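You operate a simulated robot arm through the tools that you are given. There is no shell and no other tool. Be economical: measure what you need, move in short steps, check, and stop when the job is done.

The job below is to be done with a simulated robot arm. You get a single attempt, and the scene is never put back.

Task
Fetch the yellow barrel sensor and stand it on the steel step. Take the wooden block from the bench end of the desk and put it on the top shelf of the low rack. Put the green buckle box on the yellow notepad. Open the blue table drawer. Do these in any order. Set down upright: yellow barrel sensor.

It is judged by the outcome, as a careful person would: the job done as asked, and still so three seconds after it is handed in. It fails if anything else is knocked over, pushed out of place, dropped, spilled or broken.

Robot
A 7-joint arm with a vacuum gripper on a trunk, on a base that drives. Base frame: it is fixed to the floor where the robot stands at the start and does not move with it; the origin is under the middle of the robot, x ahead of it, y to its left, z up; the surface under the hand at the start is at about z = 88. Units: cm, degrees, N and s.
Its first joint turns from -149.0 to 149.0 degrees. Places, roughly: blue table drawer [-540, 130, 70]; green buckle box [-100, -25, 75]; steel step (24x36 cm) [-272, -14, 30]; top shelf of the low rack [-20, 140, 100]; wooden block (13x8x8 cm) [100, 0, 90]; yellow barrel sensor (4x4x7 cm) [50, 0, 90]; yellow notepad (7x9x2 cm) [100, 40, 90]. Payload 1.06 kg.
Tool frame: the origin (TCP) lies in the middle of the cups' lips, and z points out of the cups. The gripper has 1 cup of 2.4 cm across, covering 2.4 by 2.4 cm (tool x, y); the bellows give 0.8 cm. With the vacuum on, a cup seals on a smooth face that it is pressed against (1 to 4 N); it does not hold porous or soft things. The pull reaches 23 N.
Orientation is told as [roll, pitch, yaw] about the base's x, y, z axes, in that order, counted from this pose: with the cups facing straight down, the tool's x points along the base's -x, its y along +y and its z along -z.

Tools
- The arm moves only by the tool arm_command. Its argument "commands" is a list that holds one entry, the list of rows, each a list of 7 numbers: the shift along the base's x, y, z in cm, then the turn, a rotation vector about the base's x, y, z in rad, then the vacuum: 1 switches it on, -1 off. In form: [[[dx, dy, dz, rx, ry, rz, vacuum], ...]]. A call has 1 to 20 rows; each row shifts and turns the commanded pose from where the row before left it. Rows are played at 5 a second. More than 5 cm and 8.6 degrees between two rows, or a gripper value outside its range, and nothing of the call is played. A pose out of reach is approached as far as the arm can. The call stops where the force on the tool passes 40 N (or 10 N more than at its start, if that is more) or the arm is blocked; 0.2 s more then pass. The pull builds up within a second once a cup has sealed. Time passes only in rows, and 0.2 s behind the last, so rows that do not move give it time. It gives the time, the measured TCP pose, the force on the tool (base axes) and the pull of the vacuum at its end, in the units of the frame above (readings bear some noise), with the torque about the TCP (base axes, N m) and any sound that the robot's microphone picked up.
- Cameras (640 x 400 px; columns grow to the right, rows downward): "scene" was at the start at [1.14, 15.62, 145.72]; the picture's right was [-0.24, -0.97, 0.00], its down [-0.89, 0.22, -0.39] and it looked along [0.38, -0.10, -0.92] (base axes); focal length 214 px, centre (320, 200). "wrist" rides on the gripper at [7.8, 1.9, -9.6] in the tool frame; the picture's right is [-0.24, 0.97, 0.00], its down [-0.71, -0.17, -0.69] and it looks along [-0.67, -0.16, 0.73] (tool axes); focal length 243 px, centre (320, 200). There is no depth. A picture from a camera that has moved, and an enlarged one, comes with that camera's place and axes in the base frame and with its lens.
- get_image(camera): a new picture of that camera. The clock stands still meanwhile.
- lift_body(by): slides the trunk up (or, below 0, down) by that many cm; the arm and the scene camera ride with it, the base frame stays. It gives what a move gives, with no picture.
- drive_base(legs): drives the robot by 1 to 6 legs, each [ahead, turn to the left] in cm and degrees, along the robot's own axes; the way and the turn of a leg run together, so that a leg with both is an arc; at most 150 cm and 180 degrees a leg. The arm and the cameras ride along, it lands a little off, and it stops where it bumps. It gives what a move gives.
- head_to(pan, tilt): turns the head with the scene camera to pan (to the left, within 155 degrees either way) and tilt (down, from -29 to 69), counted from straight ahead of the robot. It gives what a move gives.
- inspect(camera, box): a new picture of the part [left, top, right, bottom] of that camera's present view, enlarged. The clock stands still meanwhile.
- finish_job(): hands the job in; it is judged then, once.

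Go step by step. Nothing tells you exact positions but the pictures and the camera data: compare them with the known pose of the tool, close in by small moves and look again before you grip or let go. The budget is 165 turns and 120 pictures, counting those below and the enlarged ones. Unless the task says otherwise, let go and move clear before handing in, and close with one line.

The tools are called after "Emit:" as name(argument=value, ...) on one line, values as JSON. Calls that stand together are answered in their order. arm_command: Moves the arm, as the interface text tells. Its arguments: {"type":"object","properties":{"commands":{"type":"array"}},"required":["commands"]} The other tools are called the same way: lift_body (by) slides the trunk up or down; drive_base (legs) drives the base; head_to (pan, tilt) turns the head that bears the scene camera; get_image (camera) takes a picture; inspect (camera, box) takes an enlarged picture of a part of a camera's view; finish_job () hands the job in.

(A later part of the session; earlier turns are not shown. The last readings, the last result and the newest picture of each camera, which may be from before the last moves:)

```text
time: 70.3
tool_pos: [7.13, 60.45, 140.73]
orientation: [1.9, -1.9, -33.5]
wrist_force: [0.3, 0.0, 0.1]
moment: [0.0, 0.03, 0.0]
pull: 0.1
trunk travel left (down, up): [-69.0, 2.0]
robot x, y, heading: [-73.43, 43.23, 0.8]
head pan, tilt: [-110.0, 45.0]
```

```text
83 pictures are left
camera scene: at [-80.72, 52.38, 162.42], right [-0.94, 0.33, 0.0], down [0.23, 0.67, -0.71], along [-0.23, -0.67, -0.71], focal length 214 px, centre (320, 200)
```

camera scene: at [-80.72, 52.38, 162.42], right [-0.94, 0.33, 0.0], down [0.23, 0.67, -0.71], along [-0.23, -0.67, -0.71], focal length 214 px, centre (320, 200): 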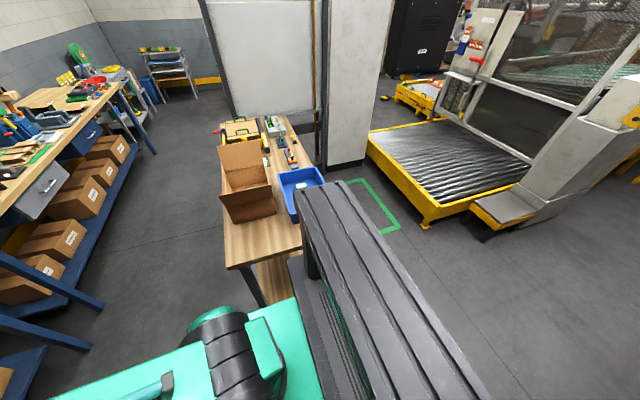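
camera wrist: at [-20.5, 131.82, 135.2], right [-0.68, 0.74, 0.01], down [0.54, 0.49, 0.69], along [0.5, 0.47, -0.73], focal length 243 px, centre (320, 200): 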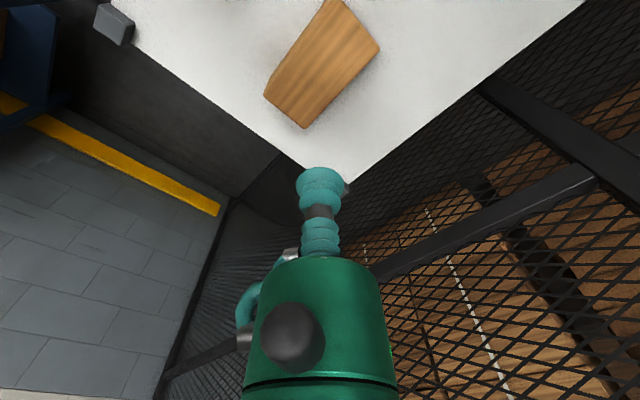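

The mast hides part of the view. I'll swing the arm itself round to the right in an arc at about z = 138 rather than turn the base beside the table.

Emit:
arm_command(commands=[[[-3, -0.7, -2, 0, 0, 0, -1], [-1, -0.3, -1, 0, 0, 0, -1], [0.85, -4.69, 0, 0, 0, -0.061, -1], [0.56, -4.73, 0, 0, 0, -0.061, -1], [0.27, -4.76, 0, 0, 0, -0.061, -1], [-0.02, -4.76, 0, 0, 0, -0.061, -1], [-0.31, -4.75, 0, 0, 0, -0.061, -1], [-0.6, -4.73, 0, 0, 0, -0.061, -1], [-0.89, -4.68, 0, 0, 0, -0.061, -1], [-1.17, -4.62, 0, 0, 0, -0.061, -1], [-1.45, -4.54, 0, 0, 0, -0.061, -1], [-1.73, -4.44, 0, 0, 0, -0.061, -1], [-1.99, -4.33, 0, 0, 0, -0.061, -1], [-2.25, -4.2, 0, 0, 0, -0.061, -1], [-2.51, -4.05, 0, 0, 0, -0.061, -1], [-2.75, -3.89, 0, 0, 0, -0.061, -1], [-2.98, -3.72, 0, 0, 0, -0.061, -1], [-3.2, -3.53, 0, 0, 0, -0.061, -1], [-3.41, -3.32, 0, 0, 0, -0.061, -1], [0, 0, 0, 0, 0, 0, -1]]])

```text
time: 74.5
tool_pos: [-20.43, -14.51, 137.43]
orientation: [1.8, -1.9, -93.1]
wrist_force: [0.3, -0.1, 0.5]
moment: [0.0, 0.03, 0.03]
pull: 0.1
trunk travel left (down, up): [-69.0, 2.0]
robot x, y, heading: [-73.36, 43.1, 0.9]
head pan, tilt: [-110.0, 45.0]
```

Emit:
arm_command(commands=[[[-3.61, -3.11, 0, 0.0347, 0.0297, 0, -1], [-3.79, -2.88, 0, 0, 0, -0.061, -1], [-3.96, -2.65, 0, 0, 0, -0.061, -1], [-4.12, -2.4, 0, 0, 0, -0.061, -1], [-4.25, -2.14, 0, 0, 0, -0.061, -1], [-4.38, -1.88, 0, 0, 0, -0.061, -1], [-4.48, -1.61, 0, 0, 0, -0.061, -1], [-4.57, -1.33, 0, 0, 0, -0.061, -1], [-4.65, -1.05, 0, 0, 0, -0.061, -1], [-4.7, -0.77, 0, 0, 0, -0.061, -1], [-4.74, -0.48, 0, 0, 0, -0.061, -1], [-4.76, -0.19, 0, 0, 0, -0.061, -1], [-4.76, 0.1, 0, 0, 0, -0.061, -1], [-4.75, 0.39, 0, 0, 0, -0.061, -1], [-4.71, 0.68, 0, 0, 0, -0.061, -1], [0, 0, 0, 0, 0, 0, -1]]])

Emit:
get_image(camera="wrist")

Emit:
get_image(camera="scene")

```text
time: 77.9
tool_pos: [-86.19, -34.03, 137.21]
orientation: [0.1, 0.0, -142.1]
wrist_force: [0.0, 0.1, -0.8]
moment: [-0.01, 0.01, 0.0]
pull: 0.2
out of reach, approached as far as the arm can: row 1
trunk travel left (down, up): [-69.0, 2.0]
robot x, y, heading: [-73.48, 42.62, 0.7]
head pan, tilt: [-110.0, 45.0]
```

```text
82 pictures are left
camera wrist: at [-78.96, -30.68, 146.76], right [0.41, -0.91, 0.0], down [-0.67, -0.3, 0.68], along [-0.62, -0.28, -0.73], focal length 243 px, centre (320, 200)
```

wrist: 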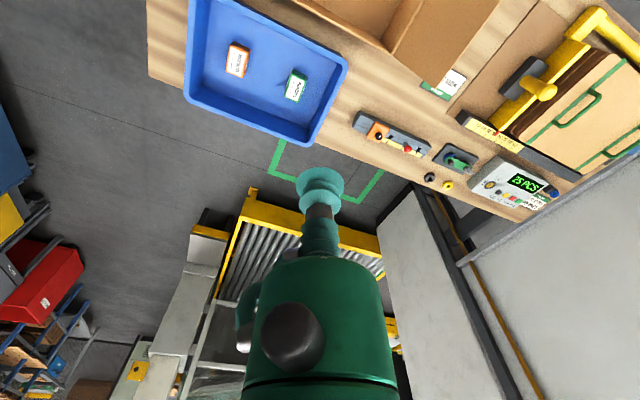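

```text
81 pictures are left
camera scene: at [-80.72, 52.34, 162.43], right [-0.94, 0.33, 0.0], down [0.23, 0.67, -0.71], along [-0.23, -0.67, -0.71], focal length 214 px, centre (320, 200)
```

scene: 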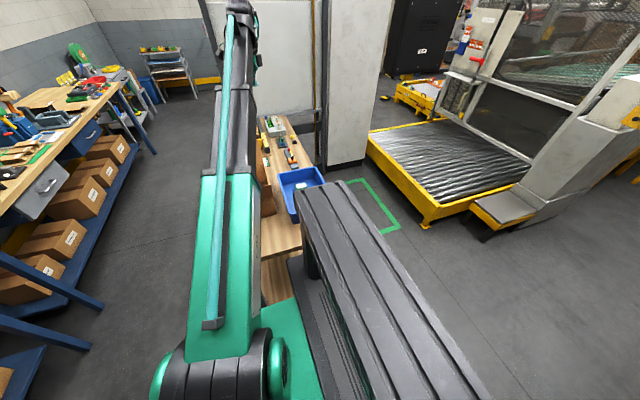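

The tote with the green box is in view; the box is at about [-100, -34]. I move above it and come down part of the way to measure.

Emit:
arm_command(commands=[[[-4, 0, -3, 0, 0, 0, -1], [-4, 0, -3, 0, 0, 0, -1], [-4, 0, -3, 0, 0, 0, -1], [-1.8, 0, -4, 0, 0, 0, -1], [0, 0, -4, 0, 0, 0, -1], [0, 0, -4, 0, 0, 0, -1], [0, 0, -4, 0, 0, 0, -1], [0, 0, 0, 0, 0, 0, -1]]])

Emit:
get_image(camera="wrist")

```text
time: 79.7
tool_pos: [-100.25, -34.21, 111.95]
orientation: [0.1, 0.0, -142.2]
wrist_force: [0.9, -0.5, 0.8]
moment: [-0.02, 0.01, 0.0]
pull: 0.0
trunk travel left (down, up): [-69.0, 2.0]
robot x, y, heading: [-73.09, 42.88, 0.6]
head pan, tilt: [-110.0, 45.0]
```

```text
80 pictures are left
camera wrist: at [-93.03, -30.84, 121.58], right [0.41, -0.91, 0.0], down [-0.67, -0.3, 0.68], along [-0.62, -0.28, -0.73], focal length 243 px, centre (320, 200)
```

wrist: 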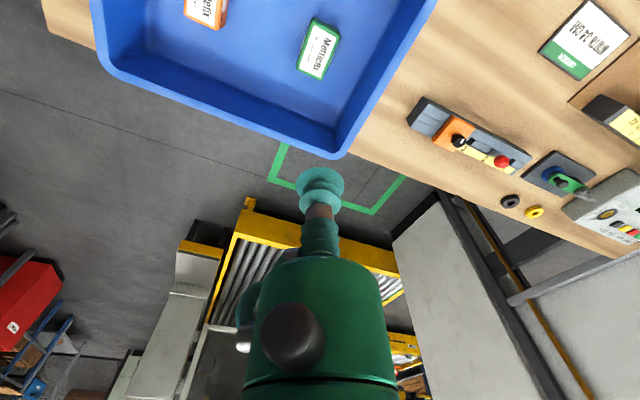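

Box top is at about [-99.6, -33.7, 83.6], tote rim about z = 88. Descend to just above.

Emit:
arm_command(commands=[[[0.7, 0.5, -4, 0, 0, 0, -1], [0, 0, -5, 0, 0, 0, -1], [0, 0, -5, 0, 0, 0, -1], [0, 0, -5, 0, 0, 0, -1], [0, 0, -4, 0, 0, 0, -1], [0, 0, 0, 0, 0, 0, -1]]])

Emit:
get_image(camera="wrist")

```text
time: 81.1
tool_pos: [-99.24, -33.68, 88.65]
orientation: [0.0, 0.1, -142.0]
wrist_force: [0.2, 0.0, -0.8]
moment: [-0.02, -0.01, 0.01]
pull: 0.1
trunk travel left (down, up): [-69.0, 2.0]
robot x, y, heading: [-73.43, 43.02, 0.7]
head pan, tilt: [-110.0, 45.0]
```

```text
79 pictures are left
camera wrist: at [-92.03, -30.34, 98.28], right [0.41, -0.91, 0.0], down [-0.66, -0.3, 0.68], along [-0.62, -0.28, -0.73], focal length 243 px, centre (320, 200)
```

wrist: 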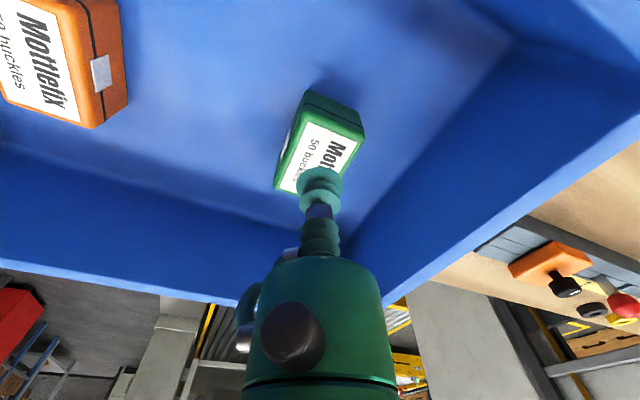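

Emit:
inspect(camera="wrist", box=[240, 75, 400, 215])

```text
2.86 times, centred on (320, 145) of wrist
camera zoom: at [-92.03, -30.34, 98.28], right [0.41, -0.91, 0.0], down [-0.66, -0.3, 0.68], along [-0.62, -0.28, -0.73], focal length 693 px, centre (320, 357)
```

zoom: 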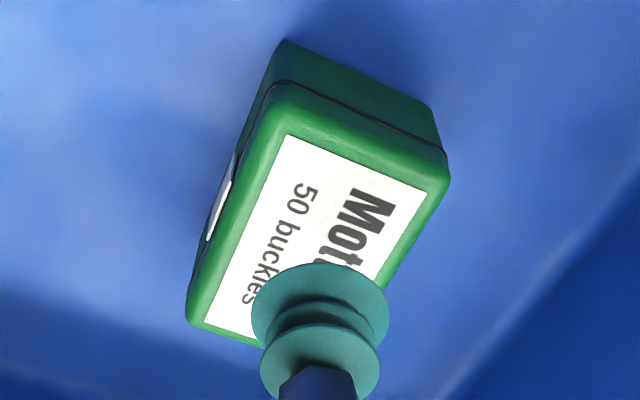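

The box is 7 by 4.7 cm, axis-aligned, with its centre about 2.5 cm further back. Correct and press.

Emit:
arm_command(commands=[[[-2.5, -0.6, 0, 0, 0, 0, -1], [0, 0, -2, 0, 0, 0, 1], [0, 0, -1, 0, 0, 0, 1], [0, 0, -0.6, 0, 0, 0, 1], [0, 0, 0, 0, 0, 0, 1], [0, 0, 0, 0, 0, 0, 1]]])

Emit:
inspect(camera="wrist", box=[240, 75, 400, 215])

```text
time: 82.5
tool_pos: [-101.94, -34.11, 85.42]
orientation: [0.2, 0.0, -142.1]
wrist_force: [-2.2, -6.4, 16.2]
moment: [0.06, -0.08, -0.03]
pull: 22.7
trunk travel left (down, up): [-69.0, 2.0]
robot x, y, heading: [-73.27, 43.09, 0.7]
head pan, tilt: [-110.0, 45.0]
```

```text
2.86 times, centred on (320, 145) of wrist
camera zoom: at [-94.62, -30.72, 95.03], right [0.41, -0.91, 0.0], down [-0.66, -0.3, 0.69], along [-0.62, -0.28, -0.73], focal length 693 px, centre (320, 357)
```

zoom: 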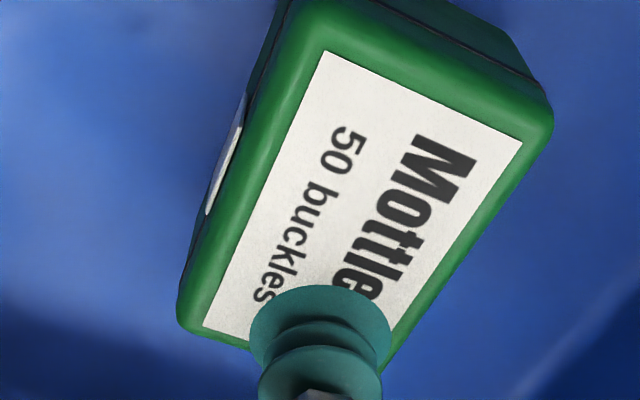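

Sealed (about 1.9 cm off centre, which I'll allow for). Lift the box out of the tote.

Emit:
arm_command(commands=[[[0, 0, 0.5, 0, 0, 0, 1], [0, 0, 1, 0, 0, 0, 1], [0, 0, 3, 0, 0, 0, 1], [0, 0, 4, 0, 0, 0, 1], [0, 0, 4, 0, 0, 0, 1], [0, 0, 4, 0, 0, 0, 1], [0, 0, 4, 0, 0, 0, 1], [0, 0, 5, 0, 0, 0, 1], [0, 0, 5, 0, 0, 0, 1], [0, 0, 5, 0, 0, 0, 1], [1, 0, 5, 0, 0, 0, 1], [1, 0, 5, 0, 0, 0, 1], [1, 0, 5, 0, 0, 0, 1], [1, 1, 2, 0, 0, 0, 1], [0, 0, 0, 0, 0, 0, 1]]])

Emit:
get_image(camera="wrist")

```text
refused: row 11 steps farther than a row can; nothing moved
```

```text
76 pictures are left
camera wrist: at [-94.62, -30.72, 95.03], right [0.41, -0.91, 0.0], down [-0.66, -0.3, 0.69], along [-0.62, -0.28, -0.73], focal length 243 px, centre (320, 200)
```

wrist: 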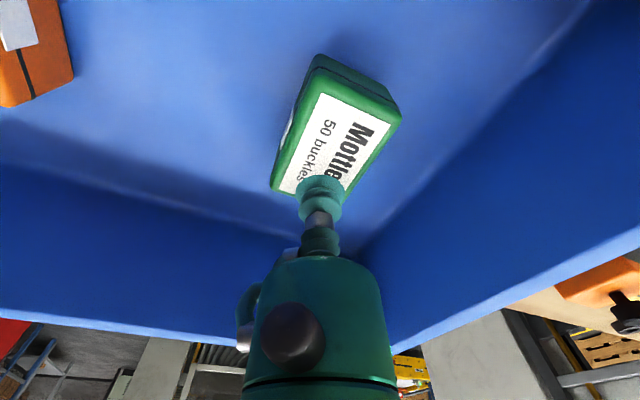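

Emit:
arm_command(commands=[[[0, 0, 0.5, 0, 0, 0, 1], [0, 0, 1, 0, 0, 0, 1], [0, 0, 3, 0, 0, 0, 1], [0, 0, 4, 0, 0, 0, 1], [0, 0, 4, 0, 0, 0, 1], [0, 0, 4, 0, 0, 0, 1], [0, 0, 4, 0, 0, 0, 1], [0, 0, 4.8, 0, 0, 0, 1], [0, 0, 4.8, 0, 0, 0, 1], [0, 0, 4.8, 0, 0, 0, 1], [1, 0, 4.5, 0, 0, 0, 1], [1, 0, 4.5, 0, 0, 0, 1], [1, 0, 4.5, 0, 0, 0, 1], [1, 1, 4, 0, 0, 0, 1], [2, 1, 2, 0, 0, 0, 1], [0, 0, 0, 0, 0, 0, 1]]])

Emit:
get_image(camera="wrist")

```text
time: 85.9
tool_pos: [-96.15, -32.3, 139.23]
orientation: [0.4, -0.5, -142.1]
wrist_force: [0.8, 0.1, -1.6]
moment: [0.01, 0.02, -0.03]
pull: 22.6
out of reach, approached as far as the arm can: row 15
trunk travel left (down, up): [-69.0, 2.0]
robot x, y, heading: [-73.9, 43.32, 0.8]
head pan, tilt: [-110.0, 45.0]
```

```text
75 pictures are left
camera wrist: at [-88.9, -28.95, 148.69], right [0.41, -0.91, 0.01], down [-0.66, -0.29, 0.69], along [-0.63, -0.29, -0.72], focal length 243 px, centre (320, 200)
```

wrist: 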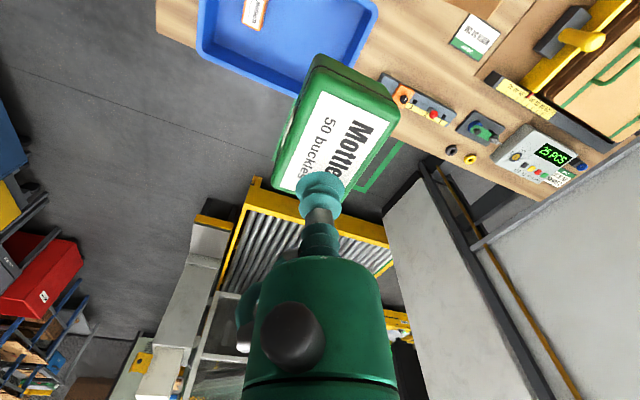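

Box held firmly. Swing the arm back to the front in an arc.

Emit:
arm_command(commands=[[[0, 0, -1.5, 0, 0, 0, 1], [4.6, -1.25, 0, 0, 0, 0.061, 1], [4.66, -0.97, 0, 0, 0, 0.061, 1], [4.71, -0.68, 0, 0, 0, 0.061, 1], [4.75, -0.39, 0, 0, 0, 0.061, 1], [4.76, -0.1, 0, 0, 0, 0.061, 1], [4.76, 0.19, 0, 0, 0, 0.061, 1], [4.74, 0.48, 0, 0, 0, 0.061, 1], [4.7, 0.77, 0, 0, 0, 0.061, 1], [4.65, 1.05, 0, 0, 0, 0.061, 1], [4.57, 1.33, 0, 0, 0, 0.061, 1], [4.48, 1.61, 0, 0, 0, 0.061, 1], [4.38, 1.88, 0, 0, 0, 0.061, 1], [4.25, 2.14, 0, 0, 0, 0.061, 1], [4.12, 2.4, 0, 0, 0, 0.061, 1], [3.96, 2.65, 0, 0, 0, 0.061, 1], [3.79, 2.88, 0, 0, 0, 0.061, 1], [3.61, 3.11, 0, 0, 0, 0.061, 1]]])

Emit:
arm_command(commands=[[[3.41, 3.32, 0, 0, 0, 0.061, 1], [3.2, 3.53, 0, 0, 0, 0.061, 1], [2.98, 3.72, 0, 0, 0, 0.061, 1], [2.75, 3.89, 0, 0, 0, 0.061, 1], [2.51, 4.05, 0, 0, 0, 0.061, 1], [2.25, 4.2, 0, 0, 0, 0.061, 1], [1.99, 4.33, 0, 0, 0, 0.061, 1], [1.73, 4.44, 0, 0, 0, 0.061, 1], [1.45, 4.54, 0, 0, 0, 0.061, 1], [1.17, 4.62, 0, 0, 0, 0.061, 1], [0.89, 4.68, 0, 0, 0, 0.061, 1], [0.6, 4.73, 0, 0, 0, 0.061, 1], [0, 0, 0, 0, 0, 0, 1]]])

Emit:
head_to(pan=0, tilt=45)

Emit:
drive_base(legs=[[80, 0]])

Emit:
get_image(camera="scene")

Emit:
get_image(camera="wrist")

```text
time: 89.7
tool_pos: [-20.27, -15.75, 136.7]
orientation: [0.4, -0.5, -82.5]
wrist_force: [-0.9, 0.9, -1.0]
moment: [-0.05, 0.0, -0.02]
pull: 22.8
out of reach, approached as far as the arm can: row 13, 15, 17
trunk travel left (down, up): [-69.0, 2.0]
robot x, y, heading: [-73.43, 42.85, 0.8]
head pan, tilt: [-110.0, 45.0]
```

```text
time: 92.5
tool_pos: [5.18, 34.43, 135.69]
orientation: [0.4, -0.4, -40.6]
wrist_force: [0.2, 0.5, -1.8]
moment: [0.0, -0.01, -0.02]
pull: 23.7
out of reach, approached as far as the arm can: row 5, 11
trunk travel left (down, up): [-69.0, 2.0]
robot x, y, heading: [-73.26, 43.02, 0.6]
head pan, tilt: [-110.0, 45.0]
```

```text
time: 94.4
tool_pos: [5.03, 34.5, 135.54]
orientation: [0.4, -0.4, -40.7]
wrist_force: [-0.5, -0.3, -0.4]
moment: [-0.02, -0.05, -0.01]
pull: 23.2
trunk travel left (down, up): [-69.0, 2.0]
robot x, y, heading: [-73.47, 43.09, 0.6]
head pan, tilt: [0.0, 45.0]
```

```text
time: 98.6
tool_pos: [82.74, 33.15, 135.65]
orientation: [0.3, -0.3, -41.7]
wrist_force: [0.1, 0.0, -0.8]
moment: [-0.01, 0.0, -0.02]
pull: 23.0
trunk travel left (down, up): [-69.0, 2.0]
robot x, y, heading: [4.52, 43.53, -0.5]
head pan, tilt: [0.0, 45.0]
```

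```text
74 pictures are left
camera scene: at [8.3, 60.26, 162.42], right [-0.01, -1.0, 0.0], down [-0.71, 0.01, -0.71], along [0.71, -0.01, -0.71], focal length 214 px, centre (320, 200)
```

scene: 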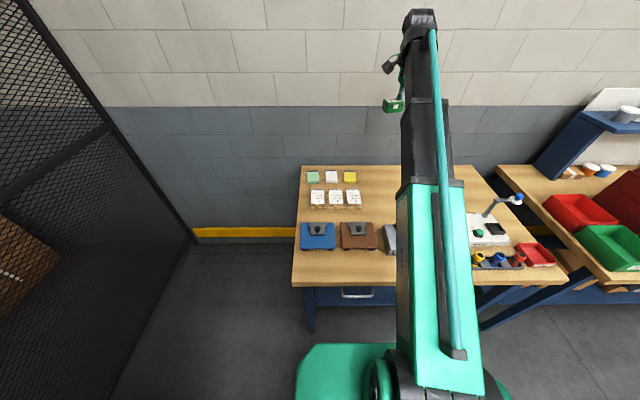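

```text
73 pictures are left
camera wrist: at [78.04, 39.85, 145.15], right [0.82, 0.57, 0.01], down [0.41, -0.6, 0.69], along [0.4, -0.56, -0.73], focal length 243 px, centre (320, 200)
```

wrist: 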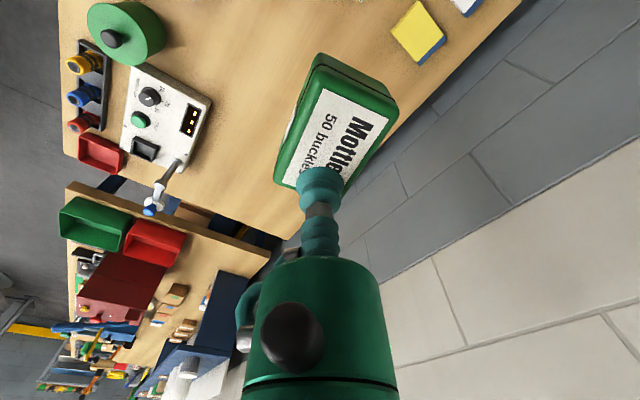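

The notepad is at about [98, 43.5]. Drive 6 cm closer, lower the trunk and bring the box over it.

Emit:
drive_base(legs=[[6, 0]])

Emit:
lift_body(by=-14)

Emit:
arm_command(commands=[[[2, 2, 0, 0, 0, 0, 1], [3, 3, -2, 0, 0, 0, 1], [2.5, 3, -3, 0, 0, 0, 1], [2, 0.5, -4, 0, 0, 0, 1], [0, 0, -4, 0, 0, 0, 1], [0, 0, 0, 0, 0, 0, 1]]])

Emit:
get_image(camera="wrist")

Emit:
get_image(camera="scene")

```text
time: 99.6
tool_pos: [88.82, 33.21, 135.56]
orientation: [0.3, -0.3, -41.7]
wrist_force: [0.2, -0.4, -1.7]
moment: [-0.05, 0.03, 0.0]
pull: 23.0
trunk travel left (down, up): [-69.0, 2.0]
robot x, y, heading: [10.43, 43.11, -0.6]
head pan, tilt: [0.0, 45.0]
```

```text
time: 101.2
tool_pos: [88.65, 33.13, 121.63]
orientation: [0.4, -0.4, -41.7]
wrist_force: [0.0, 0.3, -2.6]
moment: [-0.03, -0.01, -0.02]
pull: 23.2
trunk travel left (down, up): [-55.0, 16.0]
robot x, y, heading: [10.09, 43.14, -0.2]
head pan, tilt: [0.0, 45.0]
```

```text
time: 102.6
tool_pos: [98.02, 41.74, 108.51]
orientation: [0.4, -0.3, -41.8]
wrist_force: [0.2, 0.8, -1.8]
moment: [-0.07, 0.0, 0.0]
pull: 22.8
trunk travel left (down, up): [-55.0, 16.0]
robot x, y, heading: [10.5, 43.49, -0.7]
head pan, tilt: [0.0, 45.0]
```

```text
72 pictures are left
camera wrist: at [93.33, 48.4, 118.04], right [0.82, 0.57, 0.01], down [0.41, -0.6, 0.69], along [0.4, -0.56, -0.73], focal length 243 px, centre (320, 200)
```

wrist: 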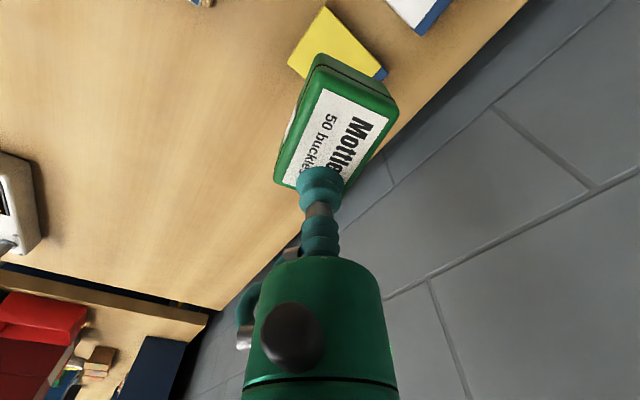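

```text
71 pictures are left
camera scene: at [14.18, 60.23, 148.42], right [-0.01, -1.0, 0.0], down [-0.71, 0.0, -0.71], along [0.71, -0.01, -0.71], focal length 214 px, centre (320, 200)
```

scene: 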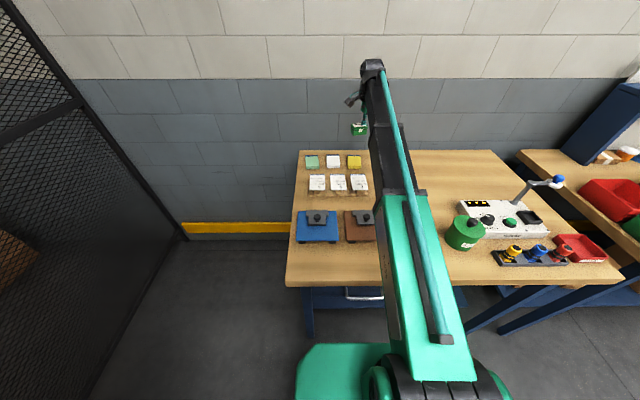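

Pad spans x 95–104, y 41–47. I align the box with it, centre it and lower.

Emit:
arm_command(commands=[[[1.6, -0.2, -3, 0, 0, -0.14, 1], [0, 0, -4, 0, 0, -0.035, 1], [0, 0, -4, 0, 0, 0, 1], [0, 0, 0, 0, 0, 0, 1]]])

Emit:
get_image(camera="wrist")

Emit:
inspect(camera="scene", box=[290, 100, 410, 200])

```text
time: 103.6
tool_pos: [99.74, 41.51, 97.58]
orientation: [0.4, -0.4, -51.7]
wrist_force: [-0.5, -0.5, -1.2]
moment: [0.0, 0.01, 0.02]
pull: 22.9
trunk travel left (down, up): [-55.0, 16.0]
robot x, y, heading: [10.7, 43.16, -0.5]
head pan, tilt: [0.0, 45.0]
```

```text
70 pictures are left
camera wrist: at [96.29, 48.89, 107.2], right [0.91, 0.42, 0.01], down [0.3, -0.66, 0.69], along [0.29, -0.62, -0.73], focal length 243 px, centre (320, 200)
```

wrist: 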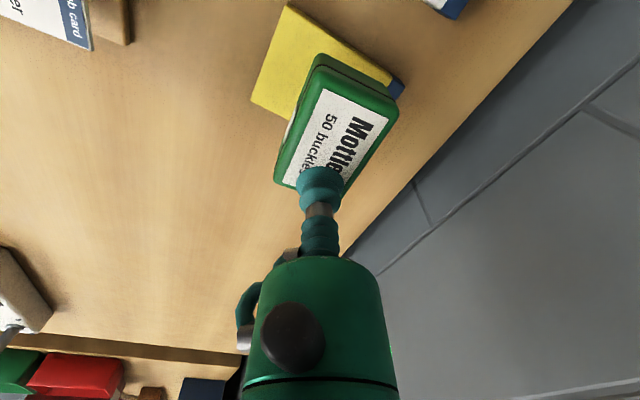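

```text
4.00 times, centred on (350, 150) of scene
camera zoom: at [14.2, 60.23, 148.42], right [-0.01, -1.0, 0.0], down [-0.71, 0.0, -0.71], along [0.71, -0.01, -0.71], focal length 858 px, centre (200, 400)
```

zoom: 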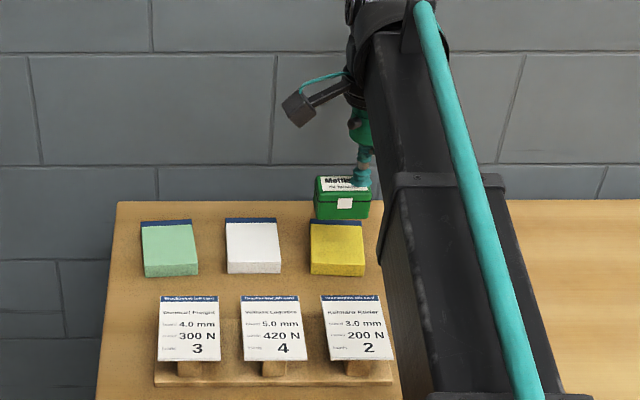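

Box centre (99.4, 44) sits over the pad centre (99.3, 43.5). Lower to contact.

Emit:
arm_command(commands=[[[0, -0.4, -2, 0, 0, 0, 1], [0, 0, -1.5, 0, 0, 0, 1], [0, 0, -0.4, 0, 0, 0, 1], [0, 0, -0.3, 0, 0, 0, 1], [0, 0, 0, 0, 0, 0, 1]]])

Emit:
inspect(camera="scene", box=[290, 100, 410, 200])

```text
time: 104.8
tool_pos: [99.71, 41.07, 93.45]
orientation: [0.4, -0.4, -51.7]
wrist_force: [0.1, 0.3, -0.6]
moment: [0.04, 0.02, -0.02]
pull: 22.7
trunk travel left (down, up): [-55.0, 16.0]
robot x, y, heading: [10.02, 43.55, -0.5]
head pan, tilt: [0.0, 45.0]
```

```text
4.00 times, centred on (350, 150) of scene
camera zoom: at [14.17, 60.22, 148.42], right [-0.01, -1.0, 0.0], down [-0.71, 0.01, -0.71], along [0.71, -0.01, -0.71], focal length 858 px, centre (200, 400)
```

zoom: 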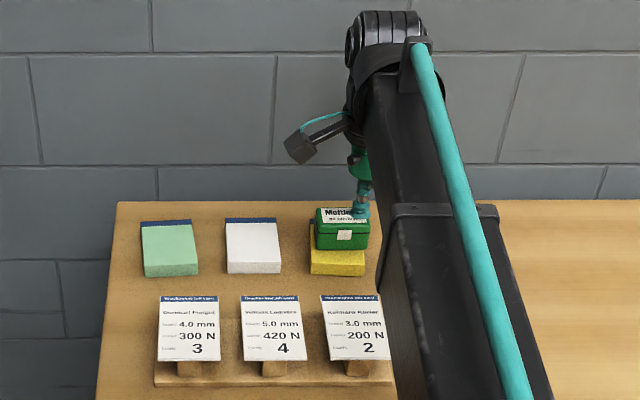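

Emit:
arm_command(commands=[[[0, 0.4, -0.4, 0, 0, 0, 1], [0, 0, -0.3, 0, 0, 0, 1], [0, 0, -0.3, 0, 0, 0, 1], [0, 0, 0, 0, 0, 0, 1]]])

```text
time: 105.8
tool_pos: [99.65, 41.47, 92.53]
orientation: [0.5, -0.5, -51.7]
wrist_force: [2.8, -6.8, 19.1]
moment: [0.11, 0.16, 0.01]
pull: 23.1
trunk travel left (down, up): [-55.0, 16.0]
robot x, y, heading: [10.23, 43.23, -0.2]
head pan, tilt: [0.0, 45.0]
```

Emit:
arm_command(commands=[[[0, 0, 0.2, 0, 0, 0, 1], [0, 0, 0, 0, 0, 0, -1], [0, 0, 0, 0, 0, 0, -1], [0, 0, 0, 0, 0, 0, -1], [0, 0, 0, 0, 0, 0, -1], [0, 0, 0, 0, 0, 0, -1]]])

Emit:
arm_command(commands=[[[0, 0, 0.5, 0, 0, 0, -1], [0, 0, 1, 0, 0, 0, -1], [0, 0, 3, 0, 0, 0, -1], [0, 0, 4, 0, 0, 0, -1], [0, 0, 4, 0, 0, 0, -1], [0, 0, 4, 0, 0, 0, -1], [0, 0, 4, 0, 0, 0, -1], [0, 0, 4, 0, 0, 0, -1], [0, 0, 0, 0, 0, 0, -1]]])

Emit:
get_image(camera="wrist")

Emit:
get_image(camera="scene")

```text
time: 107.2
tool_pos: [99.74, 41.5, 92.74]
orientation: [0.3, -0.4, -51.6]
wrist_force: [-0.8, 2.1, 4.6]
moment: [-0.02, -0.03, 0.01]
pull: 0.1
trunk travel left (down, up): [-55.0, 16.0]
robot x, y, heading: [10.45, 43.46, -0.4]
head pan, tilt: [0.0, 45.0]
```

```text
time: 109.2
tool_pos: [100.19, 41.58, 116.87]
orientation: [0.3, -0.3, -51.7]
wrist_force: [-0.6, 0.0, 0.7]
moment: [0.01, -0.01, 0.01]
pull: 0.1
trunk travel left (down, up): [-55.0, 16.0]
robot x, y, heading: [10.41, 43.13, -0.3]
head pan, tilt: [0.0, 45.0]
```

```text
67 pictures are left
camera wrist: at [96.69, 48.95, 126.41], right [0.91, 0.42, 0.01], down [0.3, -0.66, 0.69], along [0.29, -0.62, -0.73], focal length 243 px, centre (320, 200)
```

wrist: 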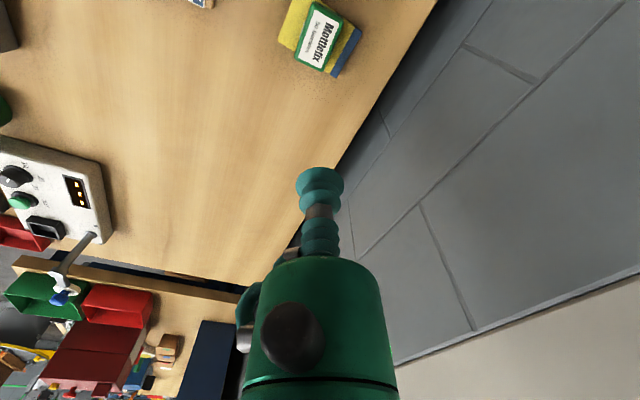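

```text
66 pictures are left
camera scene: at [14.16, 60.22, 148.42], right [-0.01, -1.0, 0.0], down [-0.71, 0.0, -0.71], along [0.71, -0.01, -0.71], focal length 214 px, centre (320, 200)
```

scene: 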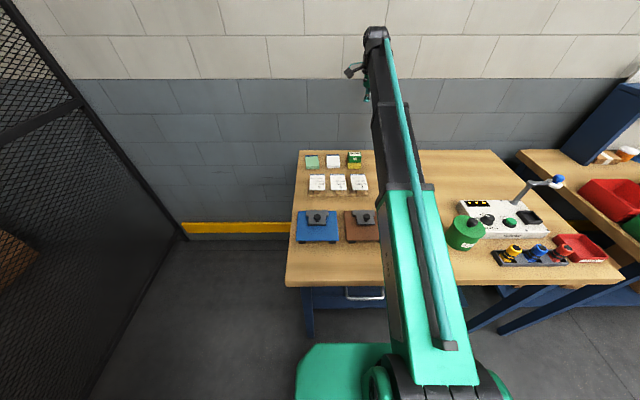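

The green box rests on the notepad. Next the yellow sensor at about [47, 3.3]: back off 15 cm and bring the hand above it.

Emit:
drive_base(legs=[[-16, 0]])

Emit:
arm_command(commands=[[[-3, -3.1, 0, 0, 0, -0.05, -1], [-3, -3.1, 0, 0, 0, -0.05, -1], [-3, -3.1, 0, 0, 0, -0.05, -1], [-3, -3.1, 0, 0, 0, -0.05, -1], [-3, -3.1, 0, 0, 0, -0.05, -1], [-3, -3.1, 0, 0, 0, -0.05, -1], [-3, -3.1, 0, 0, 0, -0.05, -1], [-3, -3.1, 0, 0, 0, -0.05, -1], [-3, -3.1, 0, 0, 0, -0.05, -1], [-3, -3.1, 0, 0, 0, -0.05, -1], [-3, -3.1, 0, 0, 0, -0.05, -1], [-3, -3.1, 0, 0, 0, -0.05, -1], [0, 0, 0, 0, 0, 0, -1]]])

Emit:
get_image(camera="wrist")

```text
time: 110.7
tool_pos: [84.05, 41.72, 116.9]
orientation: [0.4, -0.4, -51.7]
wrist_force: [-0.1, 0.3, -0.4]
moment: [-0.01, -0.04, 0.01]
pull: 0.0
trunk travel left (down, up): [-55.0, 16.0]
robot x, y, heading: [-5.94, 43.45, -0.4]
head pan, tilt: [0.0, 45.0]
```

```text
time: 113.5
tool_pos: [48.14, 4.63, 116.46]
orientation: [0.9, -0.6, -86.0]
wrist_force: [0.7, -0.7, -0.3]
moment: [-0.02, -0.01, 0.0]
pull: 0.0
trunk travel left (down, up): [-55.0, 16.0]
robot x, y, heading: [-5.64, 43.62, -0.4]
head pan, tilt: [0.0, 45.0]
```

```text
65 pictures are left
camera wrist: at [49.32, 12.73, 126.06], right [0.99, -0.17, 0.01], down [-0.13, -0.71, 0.69], along [-0.11, -0.68, -0.72], focal length 243 px, centre (320, 200)
```

wrist: 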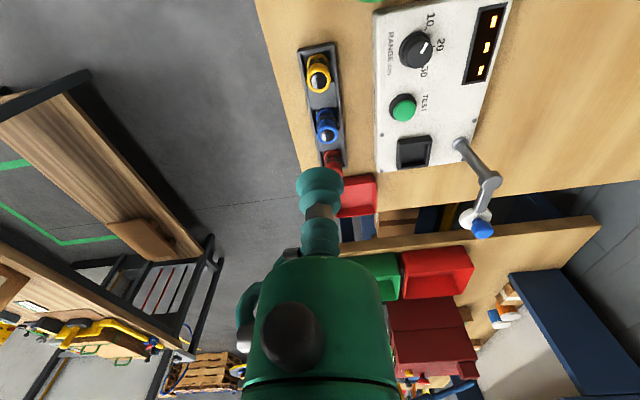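

Emit:
arm_command(commands=[[[0, 0, -3, 0.0094, 0.0164, 0, -1], [0, 0, -3, 0, 0, 0, -1], [0, 0, 0, 0, 0, 0, -1]]])

Emit:
inspect(camera="wrist", box=[260, 0, 400, 180])

```text
time: 114.3
tool_pos: [48.09, 4.49, 110.94]
orientation: [-0.4, 0.1, -86.0]
wrist_force: [0.5, 0.6, 0.5]
moment: [-0.01, 0.0, -0.02]
pull: 0.1
trunk travel left (down, up): [-55.0, 16.0]
robot x, y, heading: [-5.92, 43.35, -0.3]
head pan, tilt: [0.0, 45.0]
```

```text
2.22 times, centred on (330, 90) of wrist
camera zoom: at [49.37, 12.43, 120.56], right [0.99, -0.17, -0.01], down [-0.12, -0.72, 0.68], along [-0.12, -0.67, -0.73], focal length 539 px, centre (298, 444)
```

zoom: 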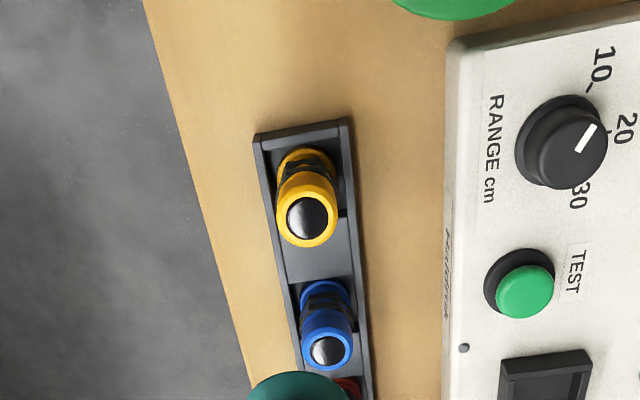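

Sensor top centre is about [47.9, 3.0], z≈95. Move closer, directly above, and look again.

Emit:
arm_command(commands=[[[-0.2, -1.5, -4, -0.001, -0.006, 0, -1], [0, 0, -4, 0, 0, 0, -1], [0, 0, -3, 0, 0, 0, -1], [0, 0, 0, 0, 0, 0, -1]]])

Emit:
inspect(camera="wrist", box=[240, 90, 400, 210])

Emit:
head_to(pan=-35, tilt=45)

Emit:
get_image(camera="scene")

```text
time: 115.3
tool_pos: [48.24, 3.1, 99.66]
orientation: [-0.2, 0.1, -86.0]
wrist_force: [-0.4, 0.2, -0.1]
moment: [-0.01, -0.02, 0.01]
pull: 0.0
trunk travel left (down, up): [-55.0, 16.0]
robot x, y, heading: [-6.07, 43.36, -0.4]
head pan, tilt: [0.0, 45.0]
```

```text
3.33 times, centred on (320, 150) of wrist
camera zoom: at [49.57, 11.01, 109.22], right [0.99, -0.17, 0.0], down [-0.12, -0.72, 0.68], along [-0.12, -0.67, -0.73], focal length 809 px, centre (320, 367)
```

zoom: 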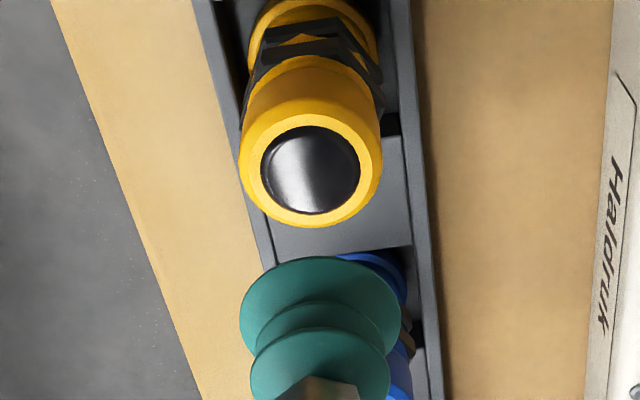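

```text
time: 116.3
tool_pos: [48.26, 2.93, 99.58]
orientation: [-0.3, 0.3, -86.0]
wrist_force: [-0.7, 0.1, 0.5]
moment: [0.0, 0.0, 0.01]
pull: 0.1
trunk travel left (down, up): [-55.0, 16.0]
robot x, y, heading: [-5.67, 43.38, -0.4]
head pan, tilt: [-35.0, 45.0]
```

```text
62 pictures are left
camera scene: at [-3.41, 55.68, 148.42], right [-0.58, -0.82, 0.0], down [-0.58, 0.41, -0.71], along [0.58, -0.41, -0.71], focal length 214 px, centre (320, 200)
```

scene: 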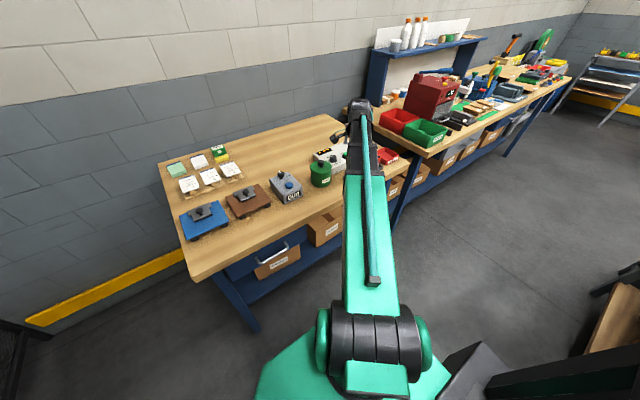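

Emit:
arm_command(commands=[[[-0.35, -0.4, -2, 0, 0, 0, -1], [0, 0, -2, 0, 0, 0, -1], [0, 0, 0, 0, 0, 0, -1]]])

Emit:
inspect(camera="wrist", box=[260, 120, 380, 210])

```text
time: 117.1
tool_pos: [47.62, 2.71, 95.62]
orientation: [-0.1, 0.0, -86.1]
wrist_force: [0.3, 0.0, -0.1]
moment: [0.01, -0.03, 0.0]
pull: 0.1
trunk travel left (down, up): [-55.0, 16.0]
robot x, y, heading: [-5.33, 43.36, -0.3]
head pan, tilt: [-35.0, 45.0]
```

```text
4.44 times, centred on (320, 165) of wrist
camera zoom: at [49.01, 10.64, 105.24], right [0.99, -0.17, 0.0], down [-0.12, -0.72, 0.68], along [-0.12, -0.67, -0.73], focal length 1078 px, centre (320, 356)
```

zoom: 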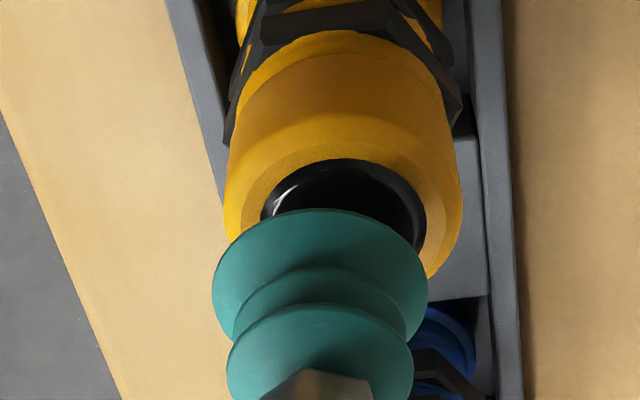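

Emit:
arm_command(commands=[[[0.2, -0.25, -0.8, 0, 0, 0, -1], [0, 0, 0, 0, 0, 0, -1]]])

Emit:
inspect(camera="wrist", box=[260, 120, 380, 210])

```text
time: 117.7
tool_pos: [47.86, 2.39, 94.97]
orientation: [-0.1, 0.2, -86.0]
wrist_force: [0.4, -0.1, 0.4]
moment: [-0.02, 0.01, 0.0]
pull: 0.1
trunk travel left (down, up): [-55.0, 16.0]
robot x, y, heading: [-5.63, 43.04, -0.3]
head pan, tilt: [-35.0, 45.0]
```

```text
4.44 times, centred on (320, 165) of wrist
camera zoom: at [49.21, 10.37, 104.52], right [0.99, -0.17, 0.0], down [-0.12, -0.72, 0.68], along [-0.12, -0.67, -0.73], focal length 1078 px, centre (320, 356)
```

zoom: 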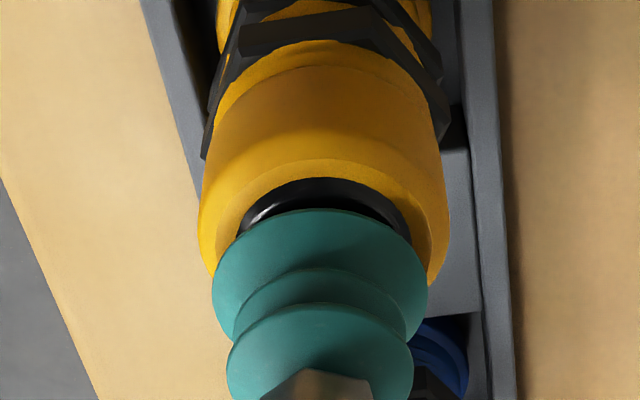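

Aligned on the sensor's face. Press down gently with vacuum on.

Emit:
arm_command(commands=[[[0, 0, -0.5, 0, 0, 0, 1], [0, 0, -0.3, 0, 0, 0, 1], [0, 0, -0.2, 0, 0, 0, 1], [0, 0, 0, 0, 0, 0, 1], [0, 0, 0, 0, 0, 0, 1]]])

Emit:
inspect(camera="wrist", box=[260, 120, 380, 210])

```text
time: 118.9
tool_pos: [47.78, 2.41, 94.24]
orientation: [-0.2, 0.0, -86.0]
wrist_force: [5.2, -2.2, 16.9]
moment: [0.02, -0.04, -0.01]
pull: 22.9
trunk travel left (down, up): [-55.0, 16.0]
robot x, y, heading: [-5.67, 43.34, -0.5]
head pan, tilt: [-35.0, 45.0]
```

```text
4.44 times, centred on (320, 165) of wrist
camera zoom: at [49.1, 10.41, 103.69], right [0.99, -0.17, 0.0], down [-0.12, -0.72, 0.68], along [-0.12, -0.67, -0.73], focal length 1078 px, centre (320, 356)
```

zoom: 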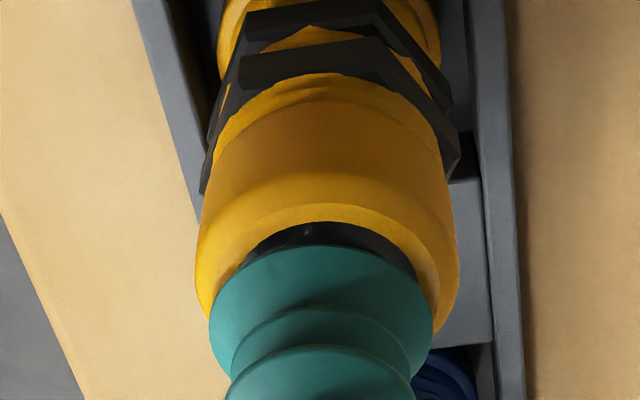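

Sealed. Lift the sensor straight out of its holder.

Emit:
arm_command(commands=[[[0, 0, 0.5, 0, 0, 0, 1], [0, 0, 1, 0, 0, 0, 1], [0, 0, 1.5, 0, 0, 0, 1], [0, 0, 2, 0, 0, 0, 1], [0, 0, 3, 0, 0, 0, 1], [0, 0, 4, 0, 0, 0, 1], [0, 0, 4, 0, 0, 0, 1], [0, 0, 4, 0, 0, 0, 1], [0, 0, 4, 0, 0, 0, 1], [0, 0, 0, 0, 0, 0, 1]]])

Emit:
get_image(camera="wrist")

```text
time: 121.1
tool_pos: [48.37, 1.93, 116.86]
orientation: [0.4, -0.3, -86.0]
wrist_force: [1.0, -0.3, -0.2]
moment: [0.01, -0.04, -0.01]
pull: 22.9
out of reach, approached as far as the arm can: row 9
trunk travel left (down, up): [-55.0, 16.0]
robot x, y, heading: [-5.64, 43.12, -0.6]
head pan, tilt: [-35.0, 45.0]
```

```text
58 pictures are left
camera wrist: at [49.55, 9.86, 126.46], right [0.99, -0.17, 0.01], down [-0.13, -0.71, 0.69], along [-0.11, -0.68, -0.73], focal length 243 px, centre (320, 200)
```

wrist: 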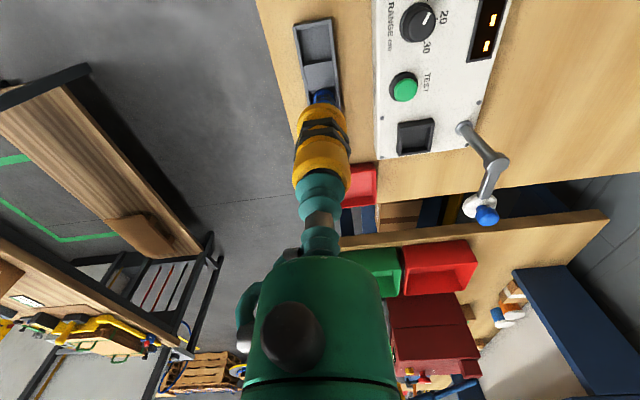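

The sensor hangs straight on the cup. Raise the trunk for transport and reverse along the aisle, easing away from the table side.

Emit:
lift_body(by=14)

Emit:
drive_base(legs=[[0, -4], [-75, 0], [-75, 0]])

Emit:
head_to(pan=-140, tilt=35)

Emit:
get_image(camera="scene")

Emit:
head_to(pan=155, tilt=30)

Emit:
get_image(camera="scene")

```text
time: 122.7
tool_pos: [48.26, 1.79, 130.72]
orientation: [0.3, -0.2, -86.0]
wrist_force: [0.1, 0.1, -1.0]
moment: [-0.01, -0.01, -0.02]
pull: 23.3
trunk travel left (down, up): [-69.0, 2.0]
robot x, y, heading: [-5.54, 43.09, -0.4]
head pan, tilt: [-35.0, 45.0]
```

```text
time: 130.9
tool_pos: [-105.42, 9.79, 130.93]
orientation: [0.3, -0.3, -91.0]
wrist_force: [-0.4, -0.3, -0.9]
moment: [-0.02, -0.02, 0.0]
pull: 22.7
trunk travel left (down, up): [-69.0, 2.0]
robot x, y, heading: [-155.34, 56.03, -5.1]
head pan, tilt: [-35.0, 45.0]
```

```text
time: 132.8
tool_pos: [-105.33, 9.58, 130.8]
orientation: [0.3, -0.4, -91.0]
wrist_force: [-0.6, 0.5, -1.5]
moment: [-0.01, -0.02, -0.02]
pull: 22.6
trunk travel left (down, up): [-69.0, 2.0]
robot x, y, heading: [-155.65, 55.59, -5.2]
head pan, tilt: [-140.0, 35.0]
```

```text
57 pictures are left
camera scene: at [-165.66, 68.08, 163.9], right [-0.57, 0.82, 0.0], down [0.47, 0.33, -0.82], along [-0.67, -0.47, -0.57], focal length 214 px, centre (320, 200)
```

scene: 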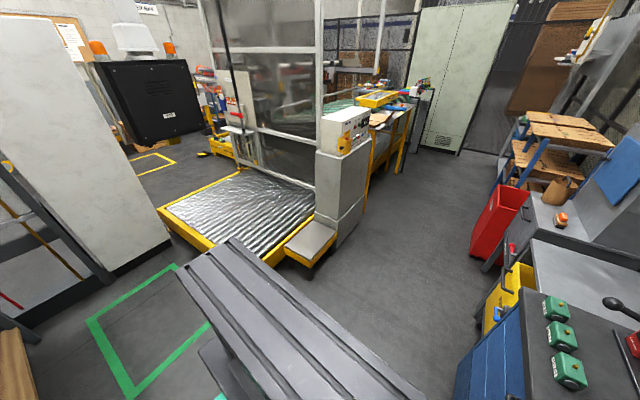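

```text
time: 136.8
tool_pos: [-105.29, 9.67, 130.87]
orientation: [0.3, -0.4, -91.0]
wrist_force: [0.5, 0.5, -1.7]
moment: [-0.03, 0.04, 0.01]
pull: 22.2
trunk travel left (down, up): [-69.0, 2.0]
robot x, y, heading: [-155.54, 56.01, -5.3]
head pan, tilt: [154.7, 30.0]
```

```text
56 pictures are left
camera scene: at [-166.21, 77.7, 164.68], right [0.51, 0.86, 0.0], down [0.43, -0.25, -0.87], along [-0.75, 0.44, -0.5], focal length 214 px, centre (320, 200)
```

scene: 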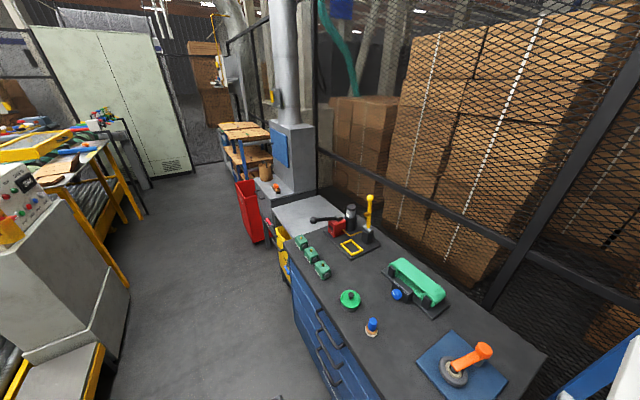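

The chest front is at about y = 97, so I straighten and reverse parallel to it to about x = -248.

Emit:
inspect(camera="scene", box=[0, 200, 160, 400])

Emit:
drive_base(legs=[[0, 5.2], [-50, 0], [-42, 0]])

Emit:
head_to(pan=-100, tilt=55)

Emit:
get_image(camera="scene")

```text
2.00 times, centred on (80, 300) of scene
camera zoom: at [-166.21, 77.7, 164.68], right [0.51, 0.86, 0.0], down [0.43, -0.25, -0.87], along [-0.75, 0.44, -0.5], focal length 429 px, centre (800, 0)
```

zoom: 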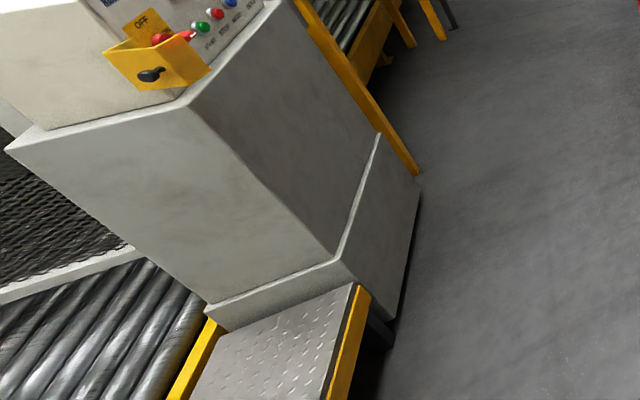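

```text
time: 142.5
tool_pos: [-193.94, 14.62, 130.95]
orientation: [0.3, -0.2, -85.0]
wrist_force: [-0.7, 0.1, -1.9]
moment: [-0.01, 0.01, -0.01]
pull: 22.6
trunk travel left (down, up): [-69.0, 2.0]
robot x, y, heading: [-249.01, 55.3, 0.7]
head pan, tilt: [154.7, 30.0]
```

```text
time: 146.0
tool_pos: [-193.98, 14.64, 130.77]
orientation: [0.2, -0.3, -85.1]
wrist_force: [0.4, 0.8, -0.5]
moment: [0.03, -0.02, -0.01]
pull: 23.4
trunk travel left (down, up): [-69.0, 2.0]
robot x, y, heading: [-248.65, 55.02, 0.7]
head pan, tilt: [-100.0, 55.0]
```

```text
54 pictures are left
camera scene: at [-254.43, 65.05, 161.08], right [-0.99, 0.16, 0.0], down [0.13, 0.81, -0.57], along [-0.09, -0.57, -0.82], focal length 214 px, centre (320, 200)
```

scene: 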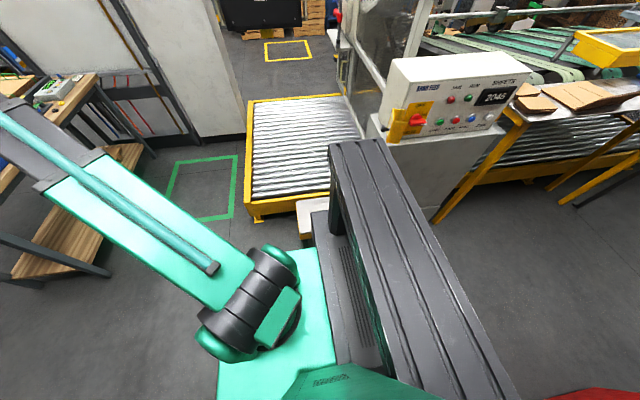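

The mast hides the step, but from earlier views it spans x -293..-250, y -28..-2 at z≈30. I swing the arm round to it and look with the wrist camera.

Emit:
arm_command(commands=[[[0, 0, -3, 0, 0, 0, 1], [-2.95, -3.73, 0, 0, 0, -0.068, 1], [-3.2, -3.52, 0, 0, 0, -0.068, 1], [-3.43, -3.3, 0, 0, 0, -0.068, 1], [-3.65, -3.06, 0, 0, 0, -0.068, 1], [-3.85, -2.8, 0, 0, 0, -0.068, 1], [-4.03, -2.53, 0, 0, 0, -0.068, 1], [-4.19, -2.25, 0, 0, 0, -0.068, 1], [-4.34, -1.96, 0, 0, 0, -0.068, 1], [-4.46, -1.66, 0, 0, 0, -0.068, 1], [-4.56, -1.36, 0, 0, 0, -0.068, 1], [-4.64, -1.04, 0, 0, 0, -0.068, 1], [-4.7, -0.72, 0, 0, 0, -0.068, 1], [-4.74, -0.4, 0, 0, 0, -0.068, 1], [-4.76, -0.08, 0, 0, 0, -0.068, 1], [-4.75, 0.24, 0, 0, 0, -0.068, 1], [-4.73, 0.57, 0, 0, 0, -0.068, 1], [-4.68, 0.89, 0, 0, 0, -0.068, 1], [0, 0, 0, 0, 0, 0, 1]]])

Emit:
get_image(camera="wrist")

```text
time: 150.0
tool_pos: [-265.56, -12.28, 127.68]
orientation: [0.2, -0.3, -151.4]
wrist_force: [0.1, -0.1, -0.8]
moment: [-0.01, -0.01, -0.03]
pull: 22.5
trunk travel left (down, up): [-69.0, 2.0]
robot x, y, heading: [-248.3, 54.9, 0.9]
head pan, tilt: [-100.0, 55.0]
```

```text
53 pictures are left
camera wrist: at [-257.79, -10.03, 137.3], right [0.26, -0.97, 0.01], down [-0.7, -0.18, 0.69], along [-0.66, -0.18, -0.73], focal length 243 px, centre (320, 200)
```

wrist: 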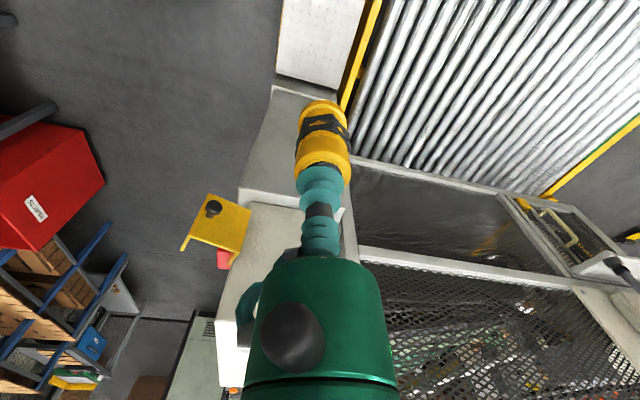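

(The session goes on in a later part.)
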